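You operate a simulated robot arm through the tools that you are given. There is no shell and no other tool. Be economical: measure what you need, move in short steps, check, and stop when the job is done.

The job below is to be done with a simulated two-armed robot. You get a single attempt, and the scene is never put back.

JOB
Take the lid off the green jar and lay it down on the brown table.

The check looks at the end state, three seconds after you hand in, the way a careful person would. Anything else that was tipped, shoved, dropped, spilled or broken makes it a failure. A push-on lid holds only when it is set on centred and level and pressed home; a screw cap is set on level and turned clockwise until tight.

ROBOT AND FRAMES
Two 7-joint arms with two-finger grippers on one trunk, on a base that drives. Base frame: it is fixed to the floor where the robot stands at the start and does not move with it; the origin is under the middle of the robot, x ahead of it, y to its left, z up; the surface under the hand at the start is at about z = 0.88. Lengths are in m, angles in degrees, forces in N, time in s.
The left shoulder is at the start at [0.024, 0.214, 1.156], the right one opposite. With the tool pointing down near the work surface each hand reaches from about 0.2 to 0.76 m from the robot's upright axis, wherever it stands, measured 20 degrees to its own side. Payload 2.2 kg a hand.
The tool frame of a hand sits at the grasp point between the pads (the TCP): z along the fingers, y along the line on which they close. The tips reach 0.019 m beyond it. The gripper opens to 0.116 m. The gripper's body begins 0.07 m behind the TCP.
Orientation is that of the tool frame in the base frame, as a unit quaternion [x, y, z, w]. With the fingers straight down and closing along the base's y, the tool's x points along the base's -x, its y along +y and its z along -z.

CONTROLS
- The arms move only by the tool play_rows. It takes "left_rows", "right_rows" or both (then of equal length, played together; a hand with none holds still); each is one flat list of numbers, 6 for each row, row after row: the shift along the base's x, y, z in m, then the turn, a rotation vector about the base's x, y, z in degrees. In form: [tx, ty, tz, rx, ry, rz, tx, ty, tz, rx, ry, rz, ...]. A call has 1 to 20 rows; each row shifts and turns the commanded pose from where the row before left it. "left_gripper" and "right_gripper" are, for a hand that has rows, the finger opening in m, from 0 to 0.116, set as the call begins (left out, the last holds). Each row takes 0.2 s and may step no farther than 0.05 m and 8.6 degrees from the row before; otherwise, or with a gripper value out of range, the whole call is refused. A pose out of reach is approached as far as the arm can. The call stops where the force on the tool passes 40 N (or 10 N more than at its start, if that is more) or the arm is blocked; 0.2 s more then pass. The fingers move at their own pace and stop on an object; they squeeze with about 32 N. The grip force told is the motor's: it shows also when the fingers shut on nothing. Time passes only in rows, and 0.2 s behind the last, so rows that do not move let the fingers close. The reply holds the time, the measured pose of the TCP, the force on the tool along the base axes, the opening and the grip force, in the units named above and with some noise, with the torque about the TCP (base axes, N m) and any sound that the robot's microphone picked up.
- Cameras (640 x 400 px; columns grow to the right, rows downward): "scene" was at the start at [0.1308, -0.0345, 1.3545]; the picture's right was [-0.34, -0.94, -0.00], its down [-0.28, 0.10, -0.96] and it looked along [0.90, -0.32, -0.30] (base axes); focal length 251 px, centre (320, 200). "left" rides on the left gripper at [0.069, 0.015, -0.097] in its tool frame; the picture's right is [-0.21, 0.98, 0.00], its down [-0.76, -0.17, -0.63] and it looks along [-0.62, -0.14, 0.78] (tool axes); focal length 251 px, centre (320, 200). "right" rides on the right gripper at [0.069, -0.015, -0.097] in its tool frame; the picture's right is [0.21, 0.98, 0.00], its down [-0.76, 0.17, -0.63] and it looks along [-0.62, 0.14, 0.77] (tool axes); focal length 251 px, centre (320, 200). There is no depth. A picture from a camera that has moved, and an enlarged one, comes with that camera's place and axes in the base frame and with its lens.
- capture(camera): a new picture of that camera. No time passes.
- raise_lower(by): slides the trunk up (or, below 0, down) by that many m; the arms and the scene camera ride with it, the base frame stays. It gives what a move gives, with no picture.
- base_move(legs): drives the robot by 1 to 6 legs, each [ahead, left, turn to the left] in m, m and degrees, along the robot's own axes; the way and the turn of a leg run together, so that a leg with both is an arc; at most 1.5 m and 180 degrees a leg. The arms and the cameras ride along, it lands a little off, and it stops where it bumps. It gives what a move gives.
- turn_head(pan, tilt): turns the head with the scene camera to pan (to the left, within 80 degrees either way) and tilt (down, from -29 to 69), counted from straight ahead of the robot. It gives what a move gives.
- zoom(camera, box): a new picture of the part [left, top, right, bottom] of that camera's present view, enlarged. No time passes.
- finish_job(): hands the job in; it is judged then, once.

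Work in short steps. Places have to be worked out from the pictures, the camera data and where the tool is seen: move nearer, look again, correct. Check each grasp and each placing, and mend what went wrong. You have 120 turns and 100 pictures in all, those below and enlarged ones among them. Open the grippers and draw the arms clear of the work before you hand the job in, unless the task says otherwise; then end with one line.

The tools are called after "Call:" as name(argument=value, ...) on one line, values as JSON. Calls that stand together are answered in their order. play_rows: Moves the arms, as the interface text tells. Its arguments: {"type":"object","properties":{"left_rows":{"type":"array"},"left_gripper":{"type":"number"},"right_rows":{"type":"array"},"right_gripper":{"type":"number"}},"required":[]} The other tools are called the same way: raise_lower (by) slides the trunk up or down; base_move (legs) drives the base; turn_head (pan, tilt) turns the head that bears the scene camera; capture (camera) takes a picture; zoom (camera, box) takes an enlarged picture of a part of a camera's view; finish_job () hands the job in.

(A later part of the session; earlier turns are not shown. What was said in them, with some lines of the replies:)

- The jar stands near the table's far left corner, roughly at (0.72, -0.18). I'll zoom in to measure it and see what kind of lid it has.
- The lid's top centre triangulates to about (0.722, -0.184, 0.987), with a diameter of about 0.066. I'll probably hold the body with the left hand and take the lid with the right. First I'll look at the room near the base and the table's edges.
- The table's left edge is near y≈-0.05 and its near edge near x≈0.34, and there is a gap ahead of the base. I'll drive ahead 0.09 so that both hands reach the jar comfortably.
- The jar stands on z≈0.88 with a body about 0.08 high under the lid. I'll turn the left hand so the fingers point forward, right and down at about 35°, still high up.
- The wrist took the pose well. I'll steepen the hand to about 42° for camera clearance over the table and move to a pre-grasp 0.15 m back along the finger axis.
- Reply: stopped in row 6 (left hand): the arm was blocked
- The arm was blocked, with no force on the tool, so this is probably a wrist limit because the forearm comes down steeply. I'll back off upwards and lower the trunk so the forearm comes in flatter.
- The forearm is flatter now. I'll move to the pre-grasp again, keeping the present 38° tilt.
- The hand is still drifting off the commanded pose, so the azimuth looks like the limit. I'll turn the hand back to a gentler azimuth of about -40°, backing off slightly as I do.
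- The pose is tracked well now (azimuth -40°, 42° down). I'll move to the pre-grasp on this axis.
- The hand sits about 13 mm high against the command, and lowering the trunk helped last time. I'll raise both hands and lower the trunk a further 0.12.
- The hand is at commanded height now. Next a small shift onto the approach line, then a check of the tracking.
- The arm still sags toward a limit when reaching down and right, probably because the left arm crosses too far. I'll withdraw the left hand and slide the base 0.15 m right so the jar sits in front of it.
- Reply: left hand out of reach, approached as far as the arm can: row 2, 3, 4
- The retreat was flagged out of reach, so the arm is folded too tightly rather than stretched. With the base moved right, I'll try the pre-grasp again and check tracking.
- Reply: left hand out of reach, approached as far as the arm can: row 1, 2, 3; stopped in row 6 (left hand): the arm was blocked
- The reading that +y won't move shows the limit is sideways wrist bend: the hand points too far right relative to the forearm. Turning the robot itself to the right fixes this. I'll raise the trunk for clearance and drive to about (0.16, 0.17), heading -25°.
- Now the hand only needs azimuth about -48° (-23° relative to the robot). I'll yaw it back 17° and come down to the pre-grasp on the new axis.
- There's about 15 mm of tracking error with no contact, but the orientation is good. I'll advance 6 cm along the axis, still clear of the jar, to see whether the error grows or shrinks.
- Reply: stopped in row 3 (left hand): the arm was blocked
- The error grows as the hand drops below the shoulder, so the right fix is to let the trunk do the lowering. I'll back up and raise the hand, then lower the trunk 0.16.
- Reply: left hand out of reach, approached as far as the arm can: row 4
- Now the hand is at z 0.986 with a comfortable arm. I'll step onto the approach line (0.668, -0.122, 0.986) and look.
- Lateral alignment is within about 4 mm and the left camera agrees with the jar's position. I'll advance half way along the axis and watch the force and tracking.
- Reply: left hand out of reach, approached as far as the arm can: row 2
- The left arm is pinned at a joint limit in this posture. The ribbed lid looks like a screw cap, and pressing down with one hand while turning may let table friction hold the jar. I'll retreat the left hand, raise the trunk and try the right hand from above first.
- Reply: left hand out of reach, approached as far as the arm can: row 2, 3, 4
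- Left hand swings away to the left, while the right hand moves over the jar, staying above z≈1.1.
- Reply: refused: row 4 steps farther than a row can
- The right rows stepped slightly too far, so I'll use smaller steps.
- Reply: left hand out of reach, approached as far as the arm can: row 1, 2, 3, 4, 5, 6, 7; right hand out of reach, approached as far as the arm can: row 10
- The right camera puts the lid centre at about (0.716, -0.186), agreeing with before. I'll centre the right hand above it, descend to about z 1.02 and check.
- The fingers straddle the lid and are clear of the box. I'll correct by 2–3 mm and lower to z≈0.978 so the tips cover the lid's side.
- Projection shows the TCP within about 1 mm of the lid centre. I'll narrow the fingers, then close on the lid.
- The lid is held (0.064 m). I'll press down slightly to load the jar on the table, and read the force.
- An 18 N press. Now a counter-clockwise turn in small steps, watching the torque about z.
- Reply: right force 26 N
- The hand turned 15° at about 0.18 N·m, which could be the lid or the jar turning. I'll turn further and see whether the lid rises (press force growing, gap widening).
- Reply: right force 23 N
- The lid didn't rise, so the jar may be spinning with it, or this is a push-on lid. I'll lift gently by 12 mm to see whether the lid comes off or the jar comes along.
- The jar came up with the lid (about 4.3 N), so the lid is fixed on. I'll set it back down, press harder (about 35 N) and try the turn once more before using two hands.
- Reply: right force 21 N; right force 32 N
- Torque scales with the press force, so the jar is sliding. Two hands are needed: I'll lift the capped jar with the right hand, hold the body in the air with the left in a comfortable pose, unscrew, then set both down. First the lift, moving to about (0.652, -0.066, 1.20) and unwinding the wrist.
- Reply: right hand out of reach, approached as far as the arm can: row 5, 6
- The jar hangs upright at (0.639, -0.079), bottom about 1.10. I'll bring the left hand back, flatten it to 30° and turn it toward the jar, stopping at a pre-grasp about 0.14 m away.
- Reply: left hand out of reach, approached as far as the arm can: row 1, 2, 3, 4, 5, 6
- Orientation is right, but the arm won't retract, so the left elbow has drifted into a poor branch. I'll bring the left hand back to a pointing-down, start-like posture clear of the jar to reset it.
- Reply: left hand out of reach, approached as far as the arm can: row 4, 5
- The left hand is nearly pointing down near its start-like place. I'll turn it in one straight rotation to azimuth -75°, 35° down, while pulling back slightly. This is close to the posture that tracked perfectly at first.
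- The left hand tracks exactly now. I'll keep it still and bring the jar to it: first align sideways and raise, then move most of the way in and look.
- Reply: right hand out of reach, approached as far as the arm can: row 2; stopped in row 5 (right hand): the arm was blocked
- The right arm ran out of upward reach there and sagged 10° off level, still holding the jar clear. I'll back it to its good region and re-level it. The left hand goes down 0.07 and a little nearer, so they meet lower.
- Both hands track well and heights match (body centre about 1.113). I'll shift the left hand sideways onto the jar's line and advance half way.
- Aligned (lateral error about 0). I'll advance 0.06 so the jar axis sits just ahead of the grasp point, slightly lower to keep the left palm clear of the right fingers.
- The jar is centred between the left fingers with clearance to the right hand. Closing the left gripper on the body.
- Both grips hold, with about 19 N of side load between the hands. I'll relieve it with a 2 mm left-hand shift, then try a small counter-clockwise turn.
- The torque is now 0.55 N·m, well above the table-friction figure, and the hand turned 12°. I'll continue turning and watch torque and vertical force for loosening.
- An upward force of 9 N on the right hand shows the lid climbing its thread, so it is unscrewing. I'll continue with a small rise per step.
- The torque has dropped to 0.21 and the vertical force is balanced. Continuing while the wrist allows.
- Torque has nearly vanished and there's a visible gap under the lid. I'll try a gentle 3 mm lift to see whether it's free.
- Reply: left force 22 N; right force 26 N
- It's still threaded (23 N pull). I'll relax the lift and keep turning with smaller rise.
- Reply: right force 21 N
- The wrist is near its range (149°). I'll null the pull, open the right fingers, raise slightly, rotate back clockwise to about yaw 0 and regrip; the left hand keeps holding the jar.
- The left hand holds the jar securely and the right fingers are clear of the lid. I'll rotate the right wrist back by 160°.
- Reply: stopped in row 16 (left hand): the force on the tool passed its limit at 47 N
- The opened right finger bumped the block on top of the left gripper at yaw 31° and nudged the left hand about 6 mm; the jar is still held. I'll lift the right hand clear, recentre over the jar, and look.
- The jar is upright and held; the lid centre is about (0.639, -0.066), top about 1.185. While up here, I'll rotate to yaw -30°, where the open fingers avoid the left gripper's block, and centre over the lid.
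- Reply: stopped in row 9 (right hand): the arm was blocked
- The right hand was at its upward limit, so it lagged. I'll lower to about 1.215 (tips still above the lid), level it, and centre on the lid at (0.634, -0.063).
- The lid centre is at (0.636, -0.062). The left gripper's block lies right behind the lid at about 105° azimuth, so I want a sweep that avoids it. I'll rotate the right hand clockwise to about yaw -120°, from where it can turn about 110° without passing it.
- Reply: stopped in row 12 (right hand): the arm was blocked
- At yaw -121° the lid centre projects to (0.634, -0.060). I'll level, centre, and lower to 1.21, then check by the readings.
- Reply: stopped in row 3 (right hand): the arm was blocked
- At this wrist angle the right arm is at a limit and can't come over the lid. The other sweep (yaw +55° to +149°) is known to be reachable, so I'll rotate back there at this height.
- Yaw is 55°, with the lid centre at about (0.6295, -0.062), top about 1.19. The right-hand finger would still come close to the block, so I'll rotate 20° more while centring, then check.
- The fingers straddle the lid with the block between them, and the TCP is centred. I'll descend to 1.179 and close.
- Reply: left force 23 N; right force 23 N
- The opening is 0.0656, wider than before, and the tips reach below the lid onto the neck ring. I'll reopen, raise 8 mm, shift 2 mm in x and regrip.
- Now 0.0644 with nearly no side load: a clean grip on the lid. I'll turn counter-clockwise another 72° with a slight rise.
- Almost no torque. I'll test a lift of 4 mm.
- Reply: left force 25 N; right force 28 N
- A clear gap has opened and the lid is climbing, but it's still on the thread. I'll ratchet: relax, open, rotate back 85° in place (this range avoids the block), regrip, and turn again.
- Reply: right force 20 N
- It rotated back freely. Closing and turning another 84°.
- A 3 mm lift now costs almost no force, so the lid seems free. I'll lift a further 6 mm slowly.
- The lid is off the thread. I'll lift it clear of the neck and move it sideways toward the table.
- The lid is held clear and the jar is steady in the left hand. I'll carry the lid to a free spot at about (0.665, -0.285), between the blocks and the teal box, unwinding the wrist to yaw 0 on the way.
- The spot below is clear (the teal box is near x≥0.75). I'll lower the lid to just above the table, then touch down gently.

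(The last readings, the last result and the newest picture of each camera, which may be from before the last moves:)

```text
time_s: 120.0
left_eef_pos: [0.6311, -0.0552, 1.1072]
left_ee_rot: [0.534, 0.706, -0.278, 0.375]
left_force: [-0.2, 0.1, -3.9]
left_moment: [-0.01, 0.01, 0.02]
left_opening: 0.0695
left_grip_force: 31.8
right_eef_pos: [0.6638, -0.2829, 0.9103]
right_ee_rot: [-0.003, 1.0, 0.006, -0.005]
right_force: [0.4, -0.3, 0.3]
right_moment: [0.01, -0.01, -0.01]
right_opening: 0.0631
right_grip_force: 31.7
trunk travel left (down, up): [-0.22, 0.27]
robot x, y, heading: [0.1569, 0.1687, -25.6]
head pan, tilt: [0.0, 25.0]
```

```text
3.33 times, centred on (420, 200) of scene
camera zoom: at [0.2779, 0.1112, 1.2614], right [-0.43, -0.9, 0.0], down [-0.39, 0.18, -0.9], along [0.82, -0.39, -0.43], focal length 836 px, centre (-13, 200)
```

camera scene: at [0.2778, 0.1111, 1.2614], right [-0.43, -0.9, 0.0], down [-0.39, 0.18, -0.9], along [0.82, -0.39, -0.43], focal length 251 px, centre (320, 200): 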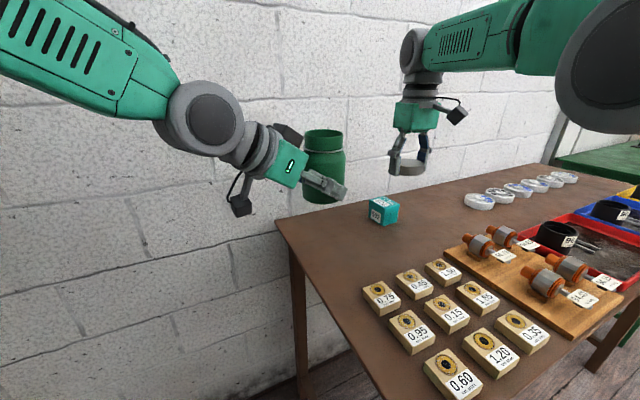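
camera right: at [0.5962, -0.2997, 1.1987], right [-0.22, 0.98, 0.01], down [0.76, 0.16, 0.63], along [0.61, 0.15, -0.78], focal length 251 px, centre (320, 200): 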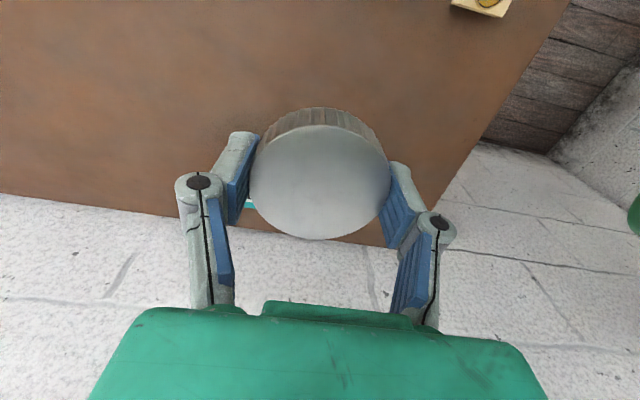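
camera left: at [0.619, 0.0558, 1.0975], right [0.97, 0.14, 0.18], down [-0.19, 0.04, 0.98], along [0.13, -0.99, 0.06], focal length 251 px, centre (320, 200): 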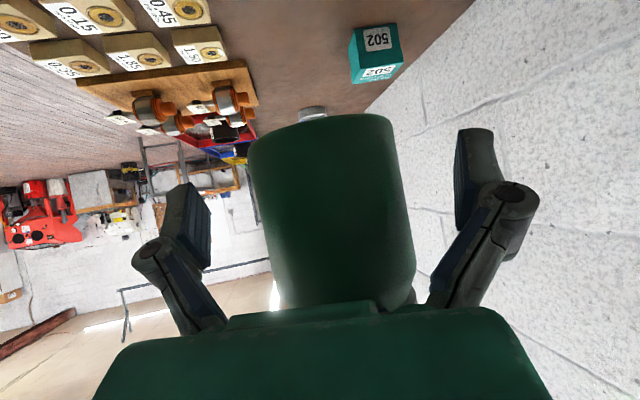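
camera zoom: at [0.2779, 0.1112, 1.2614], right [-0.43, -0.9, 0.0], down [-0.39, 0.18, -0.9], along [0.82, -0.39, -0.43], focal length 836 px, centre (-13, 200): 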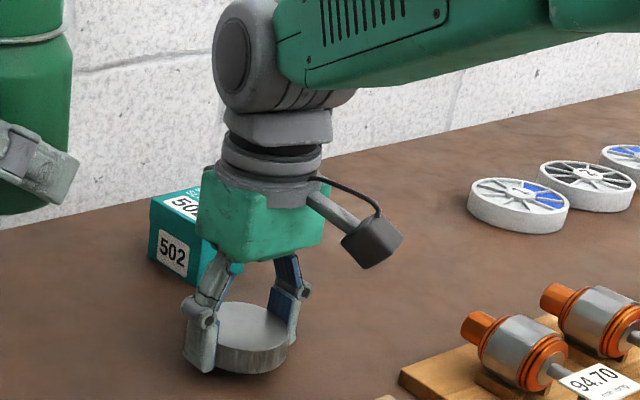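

No contact yet at 0.910. I'll lower in 2 mm steps until the force rises.

Call:
play_rows(right_rows=[0, 0, -0.002, 0, 0, 0, 0, 0, -0.002, 0, 0, 0, 0, 0, -0.002, 0, 0, 0, 0, 0, 0, 0, 0, 0])

```text
time_s: 121.0
left_eef_pos: [0.6298, -0.0552, 1.1074]
left_ee_rot: [0.534, 0.706, -0.278, 0.375]
left_force: [-0.3, 0.9, -3.6]
left_moment: [0.04, 0.02, 0.02]
left_opening: 0.0695
left_grip_force: 32.4
right_eef_pos: [0.6641, -0.2821, 0.903]
right_ee_rot: [-0.004, 1.0, 0.006, -0.004]
right_force: [0.1, -0.1, 0.0]
right_moment: [0.02, 0.0, 0.0]
right_opening: 0.0633
right_grip_force: 31.8
trunk travel left (down, up): [-0.22, 0.27]
robot x, y, heading: [0.1536, 0.1724, -25.6]
head pan, tilt: [0.0, 25.0]
```

Call:
play_rows(right_rows=[0, 0, -0.0015, 0, 0, 0, 0, 0, -0.0015, 0, 0, 0, 0, 0, -0.001, 0, 0, 0, 0, 0, 0, 0, 0, 0])

```text
time_s: 122.0
left_eef_pos: [0.6313, -0.0547, 1.1067]
left_ee_rot: [0.534, 0.705, -0.278, 0.375]
left_force: [-0.4, -0.6, -4.0]
left_moment: [0.0, -0.01, 0.0]
left_opening: 0.0694
left_grip_force: 32.1
right_eef_pos: [0.6634, -0.2813, 0.8998]
right_ee_rot: [-0.003, 1.0, 0.007, -0.003]
right_force: [1.2, -0.7, 0.8]
right_moment: [-0.04, 0.02, 0.0]
right_opening: 0.0632
right_grip_force: 32.0
trunk travel left (down, up): [-0.22, 0.27]
robot x, y, heading: [0.1546, 0.17, -25.9]
head pan, tilt: [0.0, 25.0]
```

Still no contact, and the tips are at about 0.881. Another 3 mm in 1 mm steps, watching the force.

Call:
play_rows(right_rows=[0, 0, -0.001, 0, 0, 0, 0, 0, -0.001, 0, 0, 0, 0, 0, -0.001, 0, 0, 0, 0, 0, 0, 0, 0, 0])

Call:
zoom(camera="scene", box=[370, 190, 434, 250])

```text
time_s: 123.0
left_eef_pos: [0.6307, -0.0535, 1.1083]
left_ee_rot: [0.534, 0.705, -0.279, 0.375]
left_force: [-1.2, 0.5, -4.2]
left_moment: [0.05, 0.01, 0.01]
left_opening: 0.0696
left_grip_force: 32.0
right_eef_pos: [0.6633, -0.2816, 0.8991]
right_ee_rot: [-0.004, 1.0, 0.005, 0.0]
right_force: [3.6, -2.2, 20.9]
right_moment: [-0.8, -0.12, 0.14]
right_opening: 0.0634
right_grip_force: 31.9
trunk travel left (down, up): [-0.22, 0.27]
robot x, y, heading: [0.1571, 0.1725, -25.5]
head pan, tilt: [0.0, 25.0]
```

```text
6.67 times, centred on (402, 220) of scene
camera zoom: at [0.2758, 0.1134, 1.2619], right [-0.43, -0.9, 0.0], down [-0.38, 0.18, -0.91], along [0.82, -0.39, -0.43], focal length 1672 px, centre (-227, 67)
```

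zoom: 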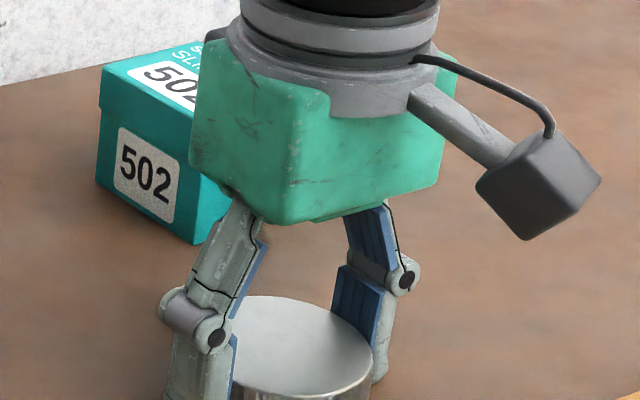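

Contact with the table. I'll ease up 1.5 mm, open gently, and rise straight up.

Call:
play_rows(right_rows=[0, 0, 0.0018, 0, 0, 0, 0, 0, 0, 0, 0, 0])

Call:
play_rows(right_rows=[0, 0, 0, 0, 0, 0, 0, 0, 0, 0, 0, 0, 0, 0, 0.01, 0, 0, 0, 0, 0, 0.02, 0, 0, 0, 0, 0, 0.04, 0, 0, 0, 0, 0, 0.045, 0, 0, 0, 0, 0, 0.045, 0, 0, 0], right_gripper=0.085)

Call:
capture(camera="scene")

```text
time_s: 123.7
left_eef_pos: [0.6305, -0.0538, 1.107]
left_ee_rot: [0.533, 0.706, -0.278, 0.375]
left_force: [0.1, 0.3, -4.7]
left_moment: [0.04, 0.0, -0.01]
left_opening: 0.0695
left_grip_force: 32.3
right_eef_pos: [0.6643, -0.2815, 0.8998]
right_ee_rot: [-0.003, 1.0, 0.005, -0.003]
right_force: [6.7, -5.1, 20.0]
right_moment: [-0.85, -0.27, 0.22]
right_opening: 0.0636
right_grip_force: 31.7
trunk travel left (down, up): [-0.22, 0.27]
robot x, y, heading: [0.1534, 0.1671, -25.5]
head pan, tilt: [0.0, 25.0]
```

```text
time_s: 125.2
left_eef_pos: [0.6309, -0.0549, 1.1072]
left_ee_rot: [0.534, 0.705, -0.279, 0.375]
left_force: [0.8, -0.5, -4.3]
left_moment: [0.07, 0.02, -0.01]
left_opening: 0.0689
left_grip_force: 31.8
right_eef_pos: [0.6636, -0.2812, 1.0596]
right_ee_rot: [-0.003, 1.0, 0.006, -0.004]
right_force: [0.2, -0.9, -0.4]
right_moment: [0.04, 0.0, -0.04]
right_opening: 0.0851
right_grip_force: 0.1
trunk travel left (down, up): [-0.22, 0.27]
robot x, y, heading: [0.1544, 0.1693, -25.7]
head pan, tilt: [0.0, 25.0]
```

```text
19 pictures are left
camera scene: at [0.2772, 0.112, 1.2615], right [-0.43, -0.9, 0.0], down [-0.38, 0.18, -0.9], along [0.82, -0.39, -0.43], focal length 251 px, centre (320, 200)
```

scene: 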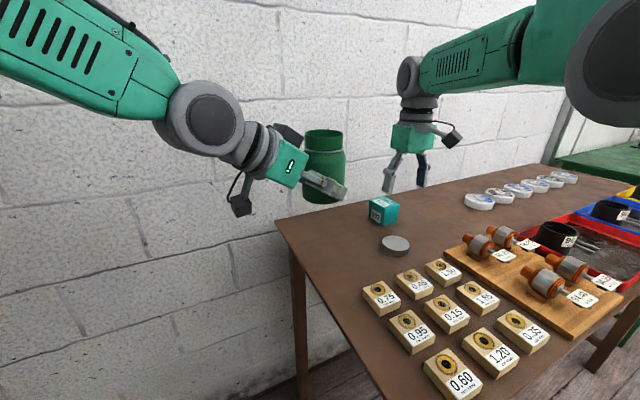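

The lid lies flat on the table. Now to return the jar: the right hand will take it by the neck from above at yaw 75°, which clears the left gripper, then the left lets go and the right sets it back.

Call:
play_rows(right_rows=[0, 0, 0.04, 0, 0, 8.3, 0, 0, 0.04, 0, 0, 8.3, 0, 0, 0.04, 0, 0, 8.3, 0, 0, 0.036, 0, 0, 8.3, -0.0066, 0.0436, 0, 0, 0, 8.3, -0.0066, 0.0436, 0, 0, 0, 8.3, -0.0066, 0.0436, 0, 0, 0, 8.3, -0.0066, 0.0436, 0, 0, 0, 8.3, -0.0066, 0.0436, 0, 0, 0, 8.3, 0, 0, 0, 0, 0, 0], right_gripper=0.078)

Call:
capture(camera="right")

```text
time_s: 127.5
left_eef_pos: [0.6323, -0.0554, 1.1069]
left_ee_rot: [0.533, 0.706, -0.278, 0.374]
left_force: [0.1, -0.2, -4.0]
left_moment: [0.01, 0.03, -0.03]
left_opening: 0.0696
left_grip_force: 31.8
right_eef_pos: [0.6016, -0.057, 1.2069]
right_ee_rot: [-0.61, 0.792, 0.004, -0.007]
right_force: [-0.9, 0.7, 0.0]
right_moment: [0.0, 0.03, -0.03]
right_opening: 0.0781
right_grip_force: 0.0
right hand out of reach, approached as far as the arm can: row 3, 4
trunk travel left (down, up): [-0.22, 0.27]
robot x, y, heading: [0.1543, 0.1698, -25.6]
head pan, tilt: [0.0, 25.0]
```

```text
18 pictures are left
camera right: at [0.6002, -0.1277, 1.3058], right [-1.0, 0.04, 0.02], down [0.04, 0.78, 0.63], along [0.01, 0.63, -0.78], focal length 251 px, centre (320, 200)
```

right: 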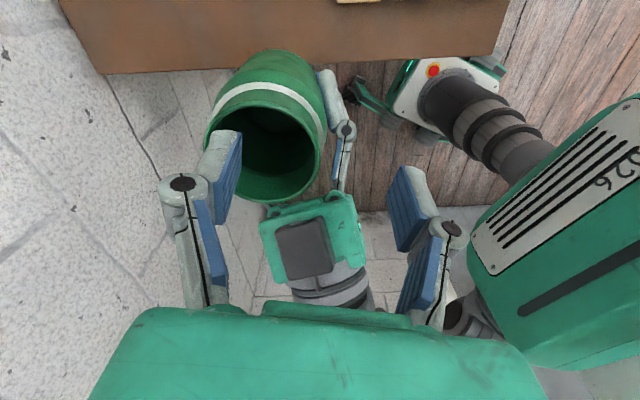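

The hand ended about 3 cm short in x. The jar mouth is at about (0.629, -0.064). I'll raise slightly, then shift over it.

Call:
play_rows(right_rows=[0, 0, 0.008, 0, 0, 0, 0.014, -0.003, 0, 0, 0, 0, 0.0135, -0.004, 0, 0, 0, 0, 0, 0, 0, 0, 0, 0])

Call:
capture(camera="right")

```text
time_s: 128.4
left_eef_pos: [0.6311, -0.0542, 1.1074]
left_ee_rot: [0.533, 0.705, -0.279, 0.376]
left_force: [-0.2, -0.2, -4.2]
left_moment: [0.06, 0.01, -0.03]
left_opening: 0.0692
left_grip_force: 31.5
right_eef_pos: [0.626, -0.0647, 1.2159]
right_ee_rot: [-0.609, 0.793, 0.002, -0.008]
right_force: [-0.7, -0.4, -0.1]
right_moment: [0.02, -0.01, 0.0]
right_opening: 0.0781
right_grip_force: 0.1
trunk travel left (down, up): [-0.22, 0.27]
robot x, y, heading: [0.1571, 0.1753, -25.4]
head pan, tilt: [0.0, 25.0]
```

```text
17 pictures are left
camera right: at [0.6233, -0.1334, 1.3145], right [-1.0, 0.04, 0.01], down [0.04, 0.78, 0.63], along [0.02, 0.63, -0.78], focal length 251 px, centre (320, 200)
```

right: 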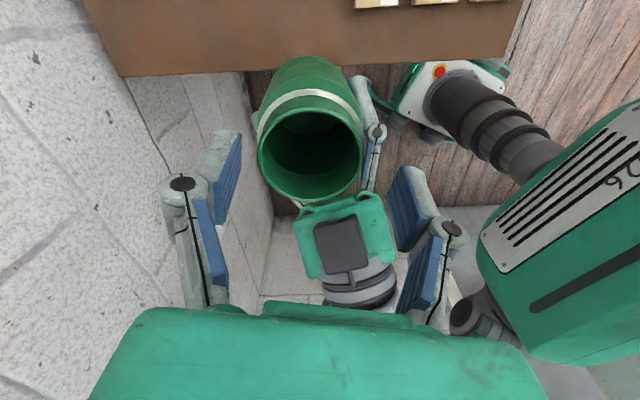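

Centred within 5 mm. I'll correct, descend to 1.176 around the neck, and close.

Call:
play_rows(right_rows=[0.004, 0.001, -0.01, 0, 0, 0, 0, 0, -0.015, 0, 0, 0, 0, 0, -0.015, 0, 0, 0, 0, 0, 0, 0, 0, 0])

Call:
play_rows(right_rows=[0, 0, 0, 0, 0, 0, 0, 0, 0, 0, 0, 0, 0, 0, 0, 0, 0, 0], right_gripper=0.0)

Call:
zoom(camera="scene", box=[260, 80, 380, 220])

```text
time_s: 129.4
left_eef_pos: [0.6307, -0.0542, 1.1067]
left_ee_rot: [0.533, 0.705, -0.279, 0.375]
left_force: [1.1, 0.7, -4.0]
left_moment: [0.05, 0.0, -0.01]
left_opening: 0.0693
left_grip_force: 31.4
right_eef_pos: [0.6298, -0.0635, 1.1747]
right_ee_rot: [-0.61, 0.793, 0.002, -0.007]
right_force: [-0.9, -0.5, -0.6]
right_moment: [0.0, 0.02, 0.03]
right_opening: 0.0779
right_grip_force: 0.0
trunk travel left (down, up): [-0.22, 0.27]
robot x, y, heading: [0.155, 0.1718, -25.8]
head pan, tilt: [0.0, 25.0]
```

```text
time_s: 130.2
left_eef_pos: [0.6308, -0.054, 1.1056]
left_ee_rot: [0.535, 0.705, -0.278, 0.374]
left_force: [-20.0, 5.3, -4.4]
left_moment: [-0.16, -1.01, -0.24]
left_opening: 0.0696
left_grip_force: 32.1
right_eef_pos: [0.6302, -0.0647, 1.1736]
right_ee_rot: [-0.609, 0.793, 0.002, -0.006]
right_force: [20.1, -4.8, 0.6]
right_moment: [-0.19, -0.33, 0.04]
right_opening: 0.0656
right_grip_force: 32.1
trunk travel left (down, up): [-0.22, 0.27]
robot x, y, heading: [0.1557, 0.1695, -25.6]
head pan, tilt: [0.0, 25.0]
```

```text
2.86 times, centred on (320, 150) of scene
camera zoom: at [0.2776, 0.1126, 1.2614], right [-0.43, -0.9, 0.0], down [-0.39, 0.18, -0.9], along [0.82, -0.39, -0.43], focal length 716 px, centre (320, 343)
```

zoom: 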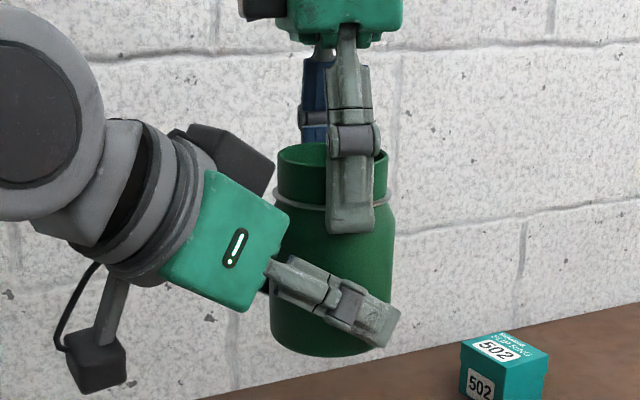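

The pads bear on the ring (0.0656). I'll reopen, raise 11 mm and regrip on the neck only, for a firm, level hold.

Call:
play_rows(right_rows=[0, 0, 0, 0, 0, 0, 0, 0, 0, 0, 0, 0, 0.002, -0.0005, 0.011, 0, 0, 0, 0, 0, 0, 0, 0, 0], right_gripper=0.078)

Call:
play_rows(right_rows=[0, 0, 0, 0, 0, 0, 0, 0, 0, 0, 0, 0, 0, 0, 0, 0, 0, 0], right_gripper=0.0)

Call:
zoom(camera="scene", box=[280, 90, 360, 190])

```text
time_s: 131.2
left_eef_pos: [0.6314, -0.0547, 1.1068]
left_ee_rot: [0.533, 0.705, -0.279, 0.375]
left_force: [0.1, 0.2, -3.9]
left_moment: [0.05, 0.0, -0.03]
left_opening: 0.0697
left_grip_force: 31.9
right_eef_pos: [0.6307, -0.0626, 1.1861]
right_ee_rot: [-0.61, 0.793, 0.003, -0.006]
right_force: [0.5, 1.0, -0.1]
right_moment: [0.02, -0.01, 0.0]
right_opening: 0.078
right_grip_force: 0.0
trunk travel left (down, up): [-0.22, 0.27]
robot x, y, heading: [0.159, 0.1715, -25.5]
head pan, tilt: [0.0, 25.0]
```

```text
time_s: 132.1
left_eef_pos: [0.6302, -0.054, 1.1065]
left_ee_rot: [0.535, 0.705, -0.278, 0.373]
left_force: [-3.2, 0.6, -4.1]
left_moment: [0.03, 0.51, -0.14]
left_opening: 0.0695
left_grip_force: 32.0
right_eef_pos: [0.6315, -0.0643, 1.1858]
right_ee_rot: [-0.61, 0.792, 0.002, -0.006]
right_force: [4.4, -1.0, -0.2]
right_moment: [-0.1, -0.8, 0.12]
right_opening: 0.0595
right_grip_force: 32.6
trunk travel left (down, up): [-0.22, 0.27]
robot x, y, heading: [0.1566, 0.175, -25.8]
head pan, tilt: [0.0, 25.0]
```

```text
4.00 times, centred on (320, 140) of scene
camera zoom: at [0.2777, 0.1127, 1.2614], right [-0.43, -0.9, 0.0], down [-0.39, 0.18, -0.9], along [0.82, -0.39, -0.43], focal length 1003 px, centre (320, 440)
```

zoom: 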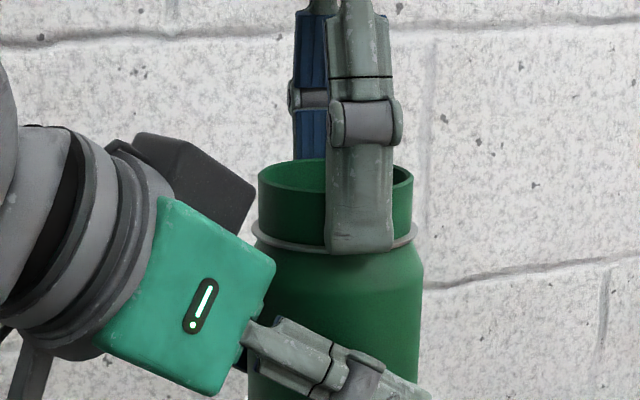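

A solid neck grip (0.0595). Now the left hand opens and backs straight away.

Call:
play_rows(left_rows=[0, 0, 0, 0, 0, 0, 0, 0, 0, 0, 0, 0], left_gripper=0.1)

Call:
play_rows(left_rows=[-0.006, 0.02, 0, 0, 0, 0, -0.008, 0.03, 0, 0, 0, 0, -0.008, 0.03, 0, 0, 0, 0, -0.008, 0.03, 0, 0, 0, 0, -0.008, 0.03, 0, 0, 0, 0, 0, 0, 0, 0, 0, 0], left_gripper=0.116)

Call:
capture(camera="scene")

```text
time_s: 132.7
left_eef_pos: [0.6321, -0.0554, 1.108]
left_ee_rot: [0.533, 0.706, -0.277, 0.376]
left_force: [-0.8, -0.1, 0.3]
left_moment: [0.02, -0.01, -0.03]
left_opening: 0.1
left_grip_force: 0.0
right_eef_pos: [0.6312, -0.0639, 1.1845]
right_ee_rot: [-0.61, 0.793, 0.004, -0.007]
right_force: [0.7, 0.2, -4.3]
right_moment: [0.0, 0.02, -0.03]
right_opening: 0.0588
right_grip_force: 32.1
trunk travel left (down, up): [-0.22, 0.27]
robot x, y, heading: [0.1571, 0.1733, -25.6]
head pan, tilt: [0.0, 25.0]
```

```text
time_s: 134.1
left_eef_pos: [0.594, 0.0831, 1.1047]
left_ee_rot: [0.534, 0.705, -0.278, 0.374]
left_force: [0.3, 0.7, -0.8]
left_moment: [-0.02, 0.02, -0.01]
left_opening: 0.1161
left_grip_force: 0.1
right_eef_pos: [0.6322, -0.0639, 1.1855]
right_ee_rot: [-0.61, 0.793, 0.003, -0.007]
right_force: [0.4, -0.6, -4.7]
right_moment: [0.01, -0.02, 0.0]
right_opening: 0.0587
right_grip_force: 31.8
trunk travel left (down, up): [-0.22, 0.27]
robot x, y, heading: [0.1562, 0.1723, -25.6]
head pan, tilt: [0.0, 25.0]
```

```text
14 pictures are left
camera scene: at [0.2783, 0.1142, 1.2614], right [-0.43, -0.9, 0.0], down [-0.39, 0.18, -0.9], along [0.82, -0.39, -0.43], focal length 251 px, centre (320, 200)
```

scene: 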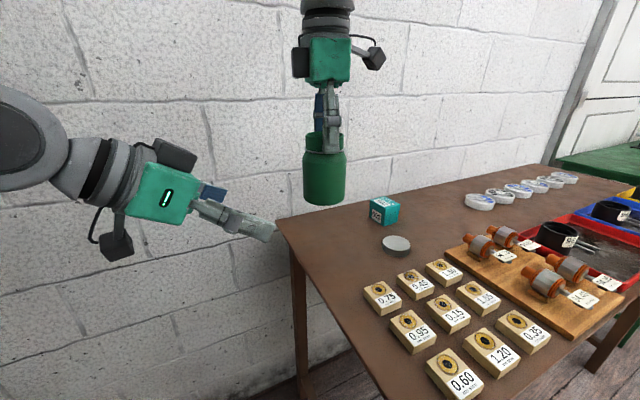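

The jar hangs freely from the right hand. I'll carry it back over its original place (0.720, -0.186), lowering on the way.

Call:
play_rows(right_rows=[0.008, -0.025, -0.015, 0, 0, -6, 0.01, -0.025, -0.02, 0, 0, -6, 0.012, -0.02, -0.02, 0, 0, -6, 0.014, -0.02, -0.02, 0, 0, -6, 0.015, -0.016, -0.02, 0, 0, -6, 0.015, -0.01, -0.02, 0, 0, -6, 0.014, -0.006, -0.02, 0, 0, -6, 0, 0, 0, 0, 0, 0])

Call:
capture(camera="scene")

```text
time_s: 135.8
left_eef_pos: [0.5926, 0.085, 1.106]
left_ee_rot: [0.533, 0.705, -0.278, 0.377]
left_force: [-1.0, -0.4, 0.9]
left_moment: [0.01, -0.02, 0.04]
left_opening: 0.116
left_grip_force: 0.1
right_eef_pos: [0.7224, -0.1846, 1.0527]
right_ee_rot: [-0.284, 0.959, 0.004, -0.006]
right_force: [-0.3, 0.1, -4.3]
right_moment: [-0.05, -0.05, -0.02]
right_opening: 0.0589
right_grip_force: 31.8
trunk travel left (down, up): [-0.22, 0.27]
robot x, y, heading: [0.1584, 0.1713, -25.5]
head pan, tilt: [0.0, 25.0]
```

```text
13 pictures are left
camera scene: at [0.2774, 0.1138, 1.2616], right [-0.43, -0.9, 0.0], down [-0.38, 0.18, -0.9], along [0.82, -0.39, -0.43], focal length 251 px, centre (320, 200)
```

scene: 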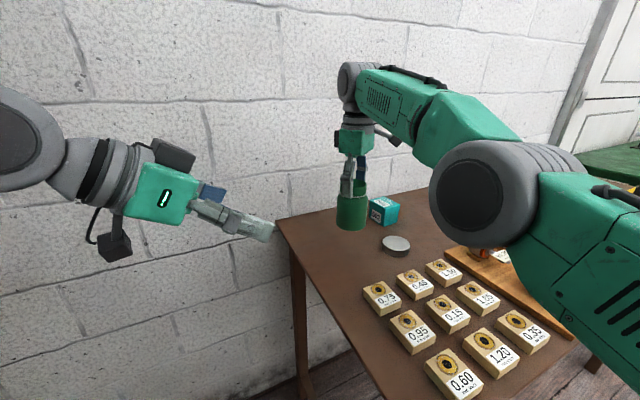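

It's over its original place and upright. I'll lower to about 0.995, then feel for the table.

Call:
play_rows(right_rows=[-0.002, -0.001, -0.03, 0, 0, 0, 0, 0, -0.02, 0, 0, 0, 0, 0, -0.007, 0, 0, 0, 0, 0, 0, 0, 0, 0])

Call:
play_rows(right_rows=[0, 0, -0.002, 0, 0, 0, 0, 0, -0.002, 0, 0, 0, 0, 0, -0.002, 0, 0, 0, 0, 0, 0, 0, 0, 0])

```text
time_s: 136.8
left_eef_pos: [0.5935, 0.0836, 1.1043]
left_ee_rot: [0.533, 0.705, -0.279, 0.375]
left_force: [0.2, 0.3, 0.3]
left_moment: [0.03, 0.01, 0.0]
left_opening: 0.116
left_grip_force: 0.0
right_eef_pos: [0.7327, -0.1885, 0.9964]
right_ee_rot: [-0.285, 0.959, 0.005, -0.006]
right_force: [-0.4, -0.2, -3.6]
right_moment: [-0.02, 0.01, -0.05]
right_opening: 0.0587
right_grip_force: 31.5
right hand out of reach, approached as far as the arm can: row 1, 2
trunk travel left (down, up): [-0.22, 0.27]
robot x, y, heading: [0.156, 0.172, -25.6]
head pan, tilt: [0.0, 25.0]
```

```text
time_s: 137.8
left_eef_pos: [0.5935, 0.085, 1.1062]
left_ee_rot: [0.533, 0.705, -0.279, 0.375]
left_force: [0.2, 0.1, -0.7]
left_moment: [0.01, 0.03, -0.02]
left_opening: 0.1157
left_grip_force: 0.0
right_eef_pos: [0.7346, -0.1885, 0.9906]
right_ee_rot: [-0.285, 0.959, 0.005, -0.006]
right_force: [-0.4, -0.2, -3.6]
right_moment: [-0.02, -0.03, -0.01]
right_opening: 0.0586
right_grip_force: 31.7
trunk travel left (down, up): [-0.22, 0.27]
robot x, y, heading: [0.1537, 0.1717, -25.6]
head pan, tilt: [0.0, 25.0]
```

It drifted about 14 mm forward. I'll correct the position before touching down, then continue in small steps.

Call:
play_rows(right_rows=[-0.007, 0.001, 0, 0, 0, 0, -0.007, 0.001, 0, 0, 0, 0, 0, 0, 0, 0, 0, 0, 0, 0, -0.0015, 0, 0, 0, 0, 0, -0.0015, 0, 0, 0, 0, 0, 0, 0, 0, 0])

Call:
play_rows(right_rows=[0, 0, -0.0015, 0, 0, 0, 0, 0, -0.0015, 0, 0, 0, 0, 0, 0, 0, 0, 0])

```text
time_s: 139.2
left_eef_pos: [0.5948, 0.0837, 1.105]
left_ee_rot: [0.534, 0.705, -0.278, 0.375]
left_force: [-0.6, -0.4, 0.5]
left_moment: [0.03, 0.04, -0.01]
left_opening: 0.116
left_grip_force: 0.0
right_eef_pos: [0.7345, -0.189, 0.9892]
right_ee_rot: [-0.285, 0.958, 0.005, -0.006]
right_force: [0.4, 0.4, -3.6]
right_moment: [-0.02, -0.02, -0.01]
right_opening: 0.0586
right_grip_force: 32.8
right hand out of reach, approached as far as the arm can: row 1, 2
trunk travel left (down, up): [-0.22, 0.27]
robot x, y, heading: [0.1534, 0.171, -25.4]
head pan, tilt: [0.0, 25.0]
```

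```text
time_s: 140.1
left_eef_pos: [0.5942, 0.0846, 1.1053]
left_ee_rot: [0.534, 0.705, -0.279, 0.375]
left_force: [-0.2, -0.7, -0.5]
left_moment: [0.01, 0.0, 0.02]
left_opening: 0.1161
left_grip_force: 0.0
right_eef_pos: [0.7344, -0.1903, 0.9863]
right_ee_rot: [-0.284, 0.959, 0.004, -0.006]
right_force: [0.9, -0.5, 1.3]
right_moment: [-0.17, -0.16, 0.02]
right_opening: 0.0585
right_grip_force: 32.2
trunk travel left (down, up): [-0.22, 0.27]
robot x, y, heading: [0.1561, 0.1715, -25.6]
head pan, tilt: [0.0, 25.0]
```

Contact starts at z≈0.986, but the arm won't move back in -x at this wrist angle, leaving it 14 mm off. I'll lift slightly and unwind the wrist to the original yaw (-25°), where this spot was reachable, then recentre.

Call:
play_rows(right_rows=[0, 0, 0.01, 0, 0, 0, 0, 0, 0.01, 0, 0, -7.5, 0, 0, 0, 0, 0, -8, 0, 0, 0, 0, 0, -8, 0, 0, 0, 0, 0, -8, 0, 0, 0, 0, 0, -8, 0, 0, 0, 0, 0, -8, 0, 0, 0, 0, 0, -8, -0.005, 0.001, 0, 0, 0, 0, -0.005, 0.001, 0, 0, 0, 0, -0.004, 0.001, 0, 0, 0, 0, 0, 0, 0, 0, 0, 0])

```text
time_s: 142.7
left_eef_pos: [0.594, 0.0843, 1.105]
left_ee_rot: [0.534, 0.705, -0.28, 0.374]
left_force: [-0.6, 0.1, -0.7]
left_moment: [0.02, 0.01, 0.01]
left_opening: 0.1159
left_grip_force: 0.0
right_eef_pos: [0.7182, -0.1857, 1.005]
right_ee_rot: [0.194, 0.981, 0.007, -0.003]
right_force: [-0.4, 0.5, -4.5]
right_moment: [-0.02, 0.01, -0.01]
right_opening: 0.0587
right_grip_force: 32.0
trunk travel left (down, up): [-0.22, 0.27]
robot x, y, heading: [0.1542, 0.171, -25.7]
head pan, tilt: [0.0, 25.0]
```

That worked: (0.718, -0.186), level. Lowering now to touch the table.

Call:
play_rows(right_rows=[0.001, 0, -0.008, 0, 0, 0, 0, 0, -0.006, 0, 0, 0, 0, 0, -0.003, 0, 0, 0, 0, 0, -0.0015, 0, 0, 0, 0, 0, -0.001, 0, 0, 0, 0, 0, 0, 0, 0, 0])

```text
time_s: 144.1
left_eef_pos: [0.5934, 0.0843, 1.1058]
left_ee_rot: [0.534, 0.705, -0.279, 0.374]
left_force: [-0.2, 0.3, 0.2]
left_moment: [0.02, 0.03, -0.04]
left_opening: 0.1158
left_grip_force: 0.1
right_eef_pos: [0.7186, -0.1857, 0.9859]
right_ee_rot: [0.194, 0.981, 0.006, -0.002]
right_force: [-0.2, 0.2, 0.8]
right_moment: [-0.1, 0.07, -0.02]
right_opening: 0.0582
right_grip_force: 31.4
trunk travel left (down, up): [-0.22, 0.27]
robot x, y, heading: [0.157, 0.171, -25.6]
head pan, tilt: [0.0, 25.0]
```

The table now carries the jar's weight. I'll check visually before releasing.

Call:
play_rows(right_rows=[0, 0, -0.0006, 0, 0, 0, 0, 0, 0, 0, 0, 0])

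Call:
zoom(camera="scene", box=[300, 150, 428, 270])

```text
time_s: 144.7
left_eef_pos: [0.5919, 0.0855, 1.1067]
left_ee_rot: [0.534, 0.704, -0.279, 0.376]
left_force: [-1.0, -0.1, 0.5]
left_moment: [0.02, -0.04, 0.03]
left_opening: 0.1161
left_grip_force: 0.1
right_eef_pos: [0.7189, -0.1866, 0.9868]
right_ee_rot: [0.195, 0.981, 0.005, -0.001]
right_force: [4.5, -1.7, 9.6]
right_moment: [-0.29, -0.15, 0.08]
right_opening: 0.0587
right_grip_force: 32.1
trunk travel left (down, up): [-0.22, 0.27]
robot x, y, heading: [0.152, 0.1682, -25.7]
head pan, tilt: [0.0, 25.0]
```

```text
3.33 times, centred on (364, 210) of scene
camera zoom: at [0.277, 0.1145, 1.2618], right [-0.43, -0.9, 0.0], down [-0.38, 0.18, -0.91], along [0.82, -0.39, -0.43], focal length 836 px, centre (173, 167)
```

zoom: 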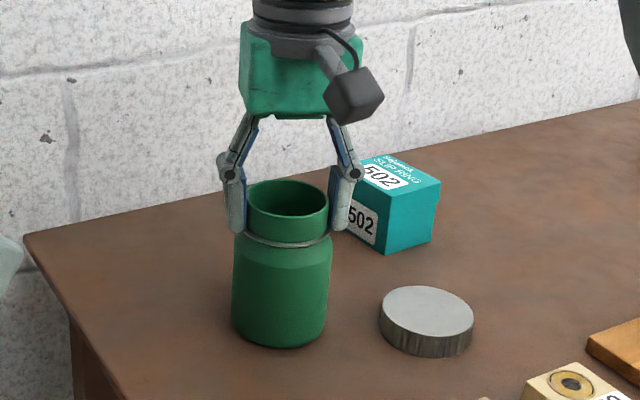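

The jar stands upright on the table. I'll release it and raise the right hand straight up, then draw back.

Call:
play_rows(right_rows=[0, 0, 0, 0, 0, 0, 0, 0, 0, 0, 0, 0, 0, 0, 0.01, 0, 0, 0, 0, 0, 0.02, 0, 0, 0, 0, 0, 0.03, 0, 0, 0, 0, 0, 0.03, 0, 0, 0, -0.01, 0, 0.03, 0, 0, 0, -0.03, -0.01, 0.02, 0, 0, 0, -0.04, -0.015, 0.02, 0, 0, 0, -0.04, -0.015, 0.02, 0, 0, 0, -0.04, -0.015, 0, 0, 0, 0], right_gripper=0.08)

Call:
capture(camera="scene")

Call:
zoom(camera="scene", box=[300, 150, 500, 275])

```text
time_s: 147.1
left_eef_pos: [0.5916, 0.0842, 1.1065]
left_ee_rot: [0.534, 0.705, -0.278, 0.375]
left_force: [0.2, 0.7, 0.4]
left_moment: [-0.02, 0.01, 0.03]
left_opening: 0.1159
left_grip_force: 0.1
right_eef_pos: [0.5514, -0.2403, 1.1657]
right_ee_rot: [0.195, 0.981, 0.007, -0.001]
right_force: [0.1, 0.2, 0.4]
right_moment: [0.01, -0.01, 0.03]
right_opening: 0.0802
right_grip_force: 0.0
right hand out of reach, approached as far as the arm can: row 6
trunk travel left (down, up): [-0.22, 0.27]
robot x, y, heading: [0.1547, 0.1707, -25.4]
head pan, tilt: [0.0, 25.0]
```

```text
11 pictures are left
camera scene: at [0.2738, 0.1126, 1.2619], right [-0.43, -0.9, 0.0], down [-0.38, 0.18, -0.91], along [0.82, -0.39, -0.42], focal length 251 px, centre (320, 200)
```

scene: 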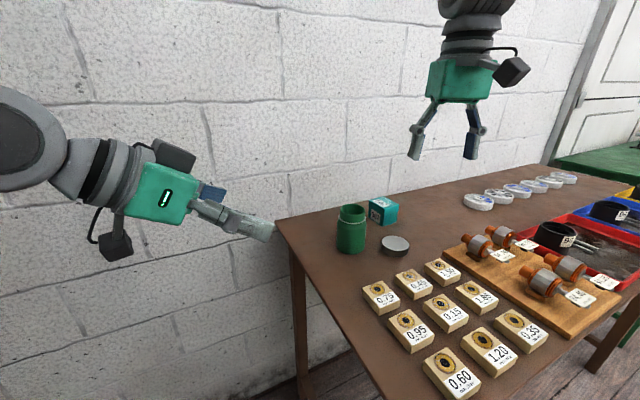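

```text
3.20 times, centred on (400, 212) of scene
camera zoom: at [0.2738, 0.1126, 1.2619], right [-0.43, -0.9, 0.0], down [-0.38, 0.18, -0.91], along [0.82, -0.39, -0.42], focal length 802 px, centre (64, 160)
```

zoom: 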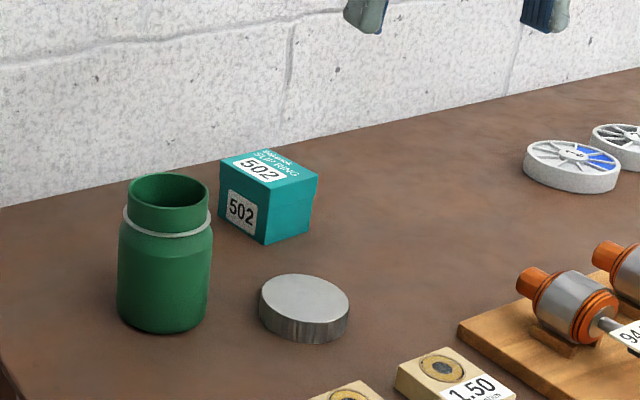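

The jar is upright in its place, the lid lies flat on the table, nothing else has moved, and both hands are open and clear. Handing in.

Call:
finish_job()

```text
The job is handed in.
```

The lid is unscrewed and lying flat on the brown table, and the jar is back upright within about a centimetre of where it started. The last picture shows nothing else disturbed, and both hands are open and clear.
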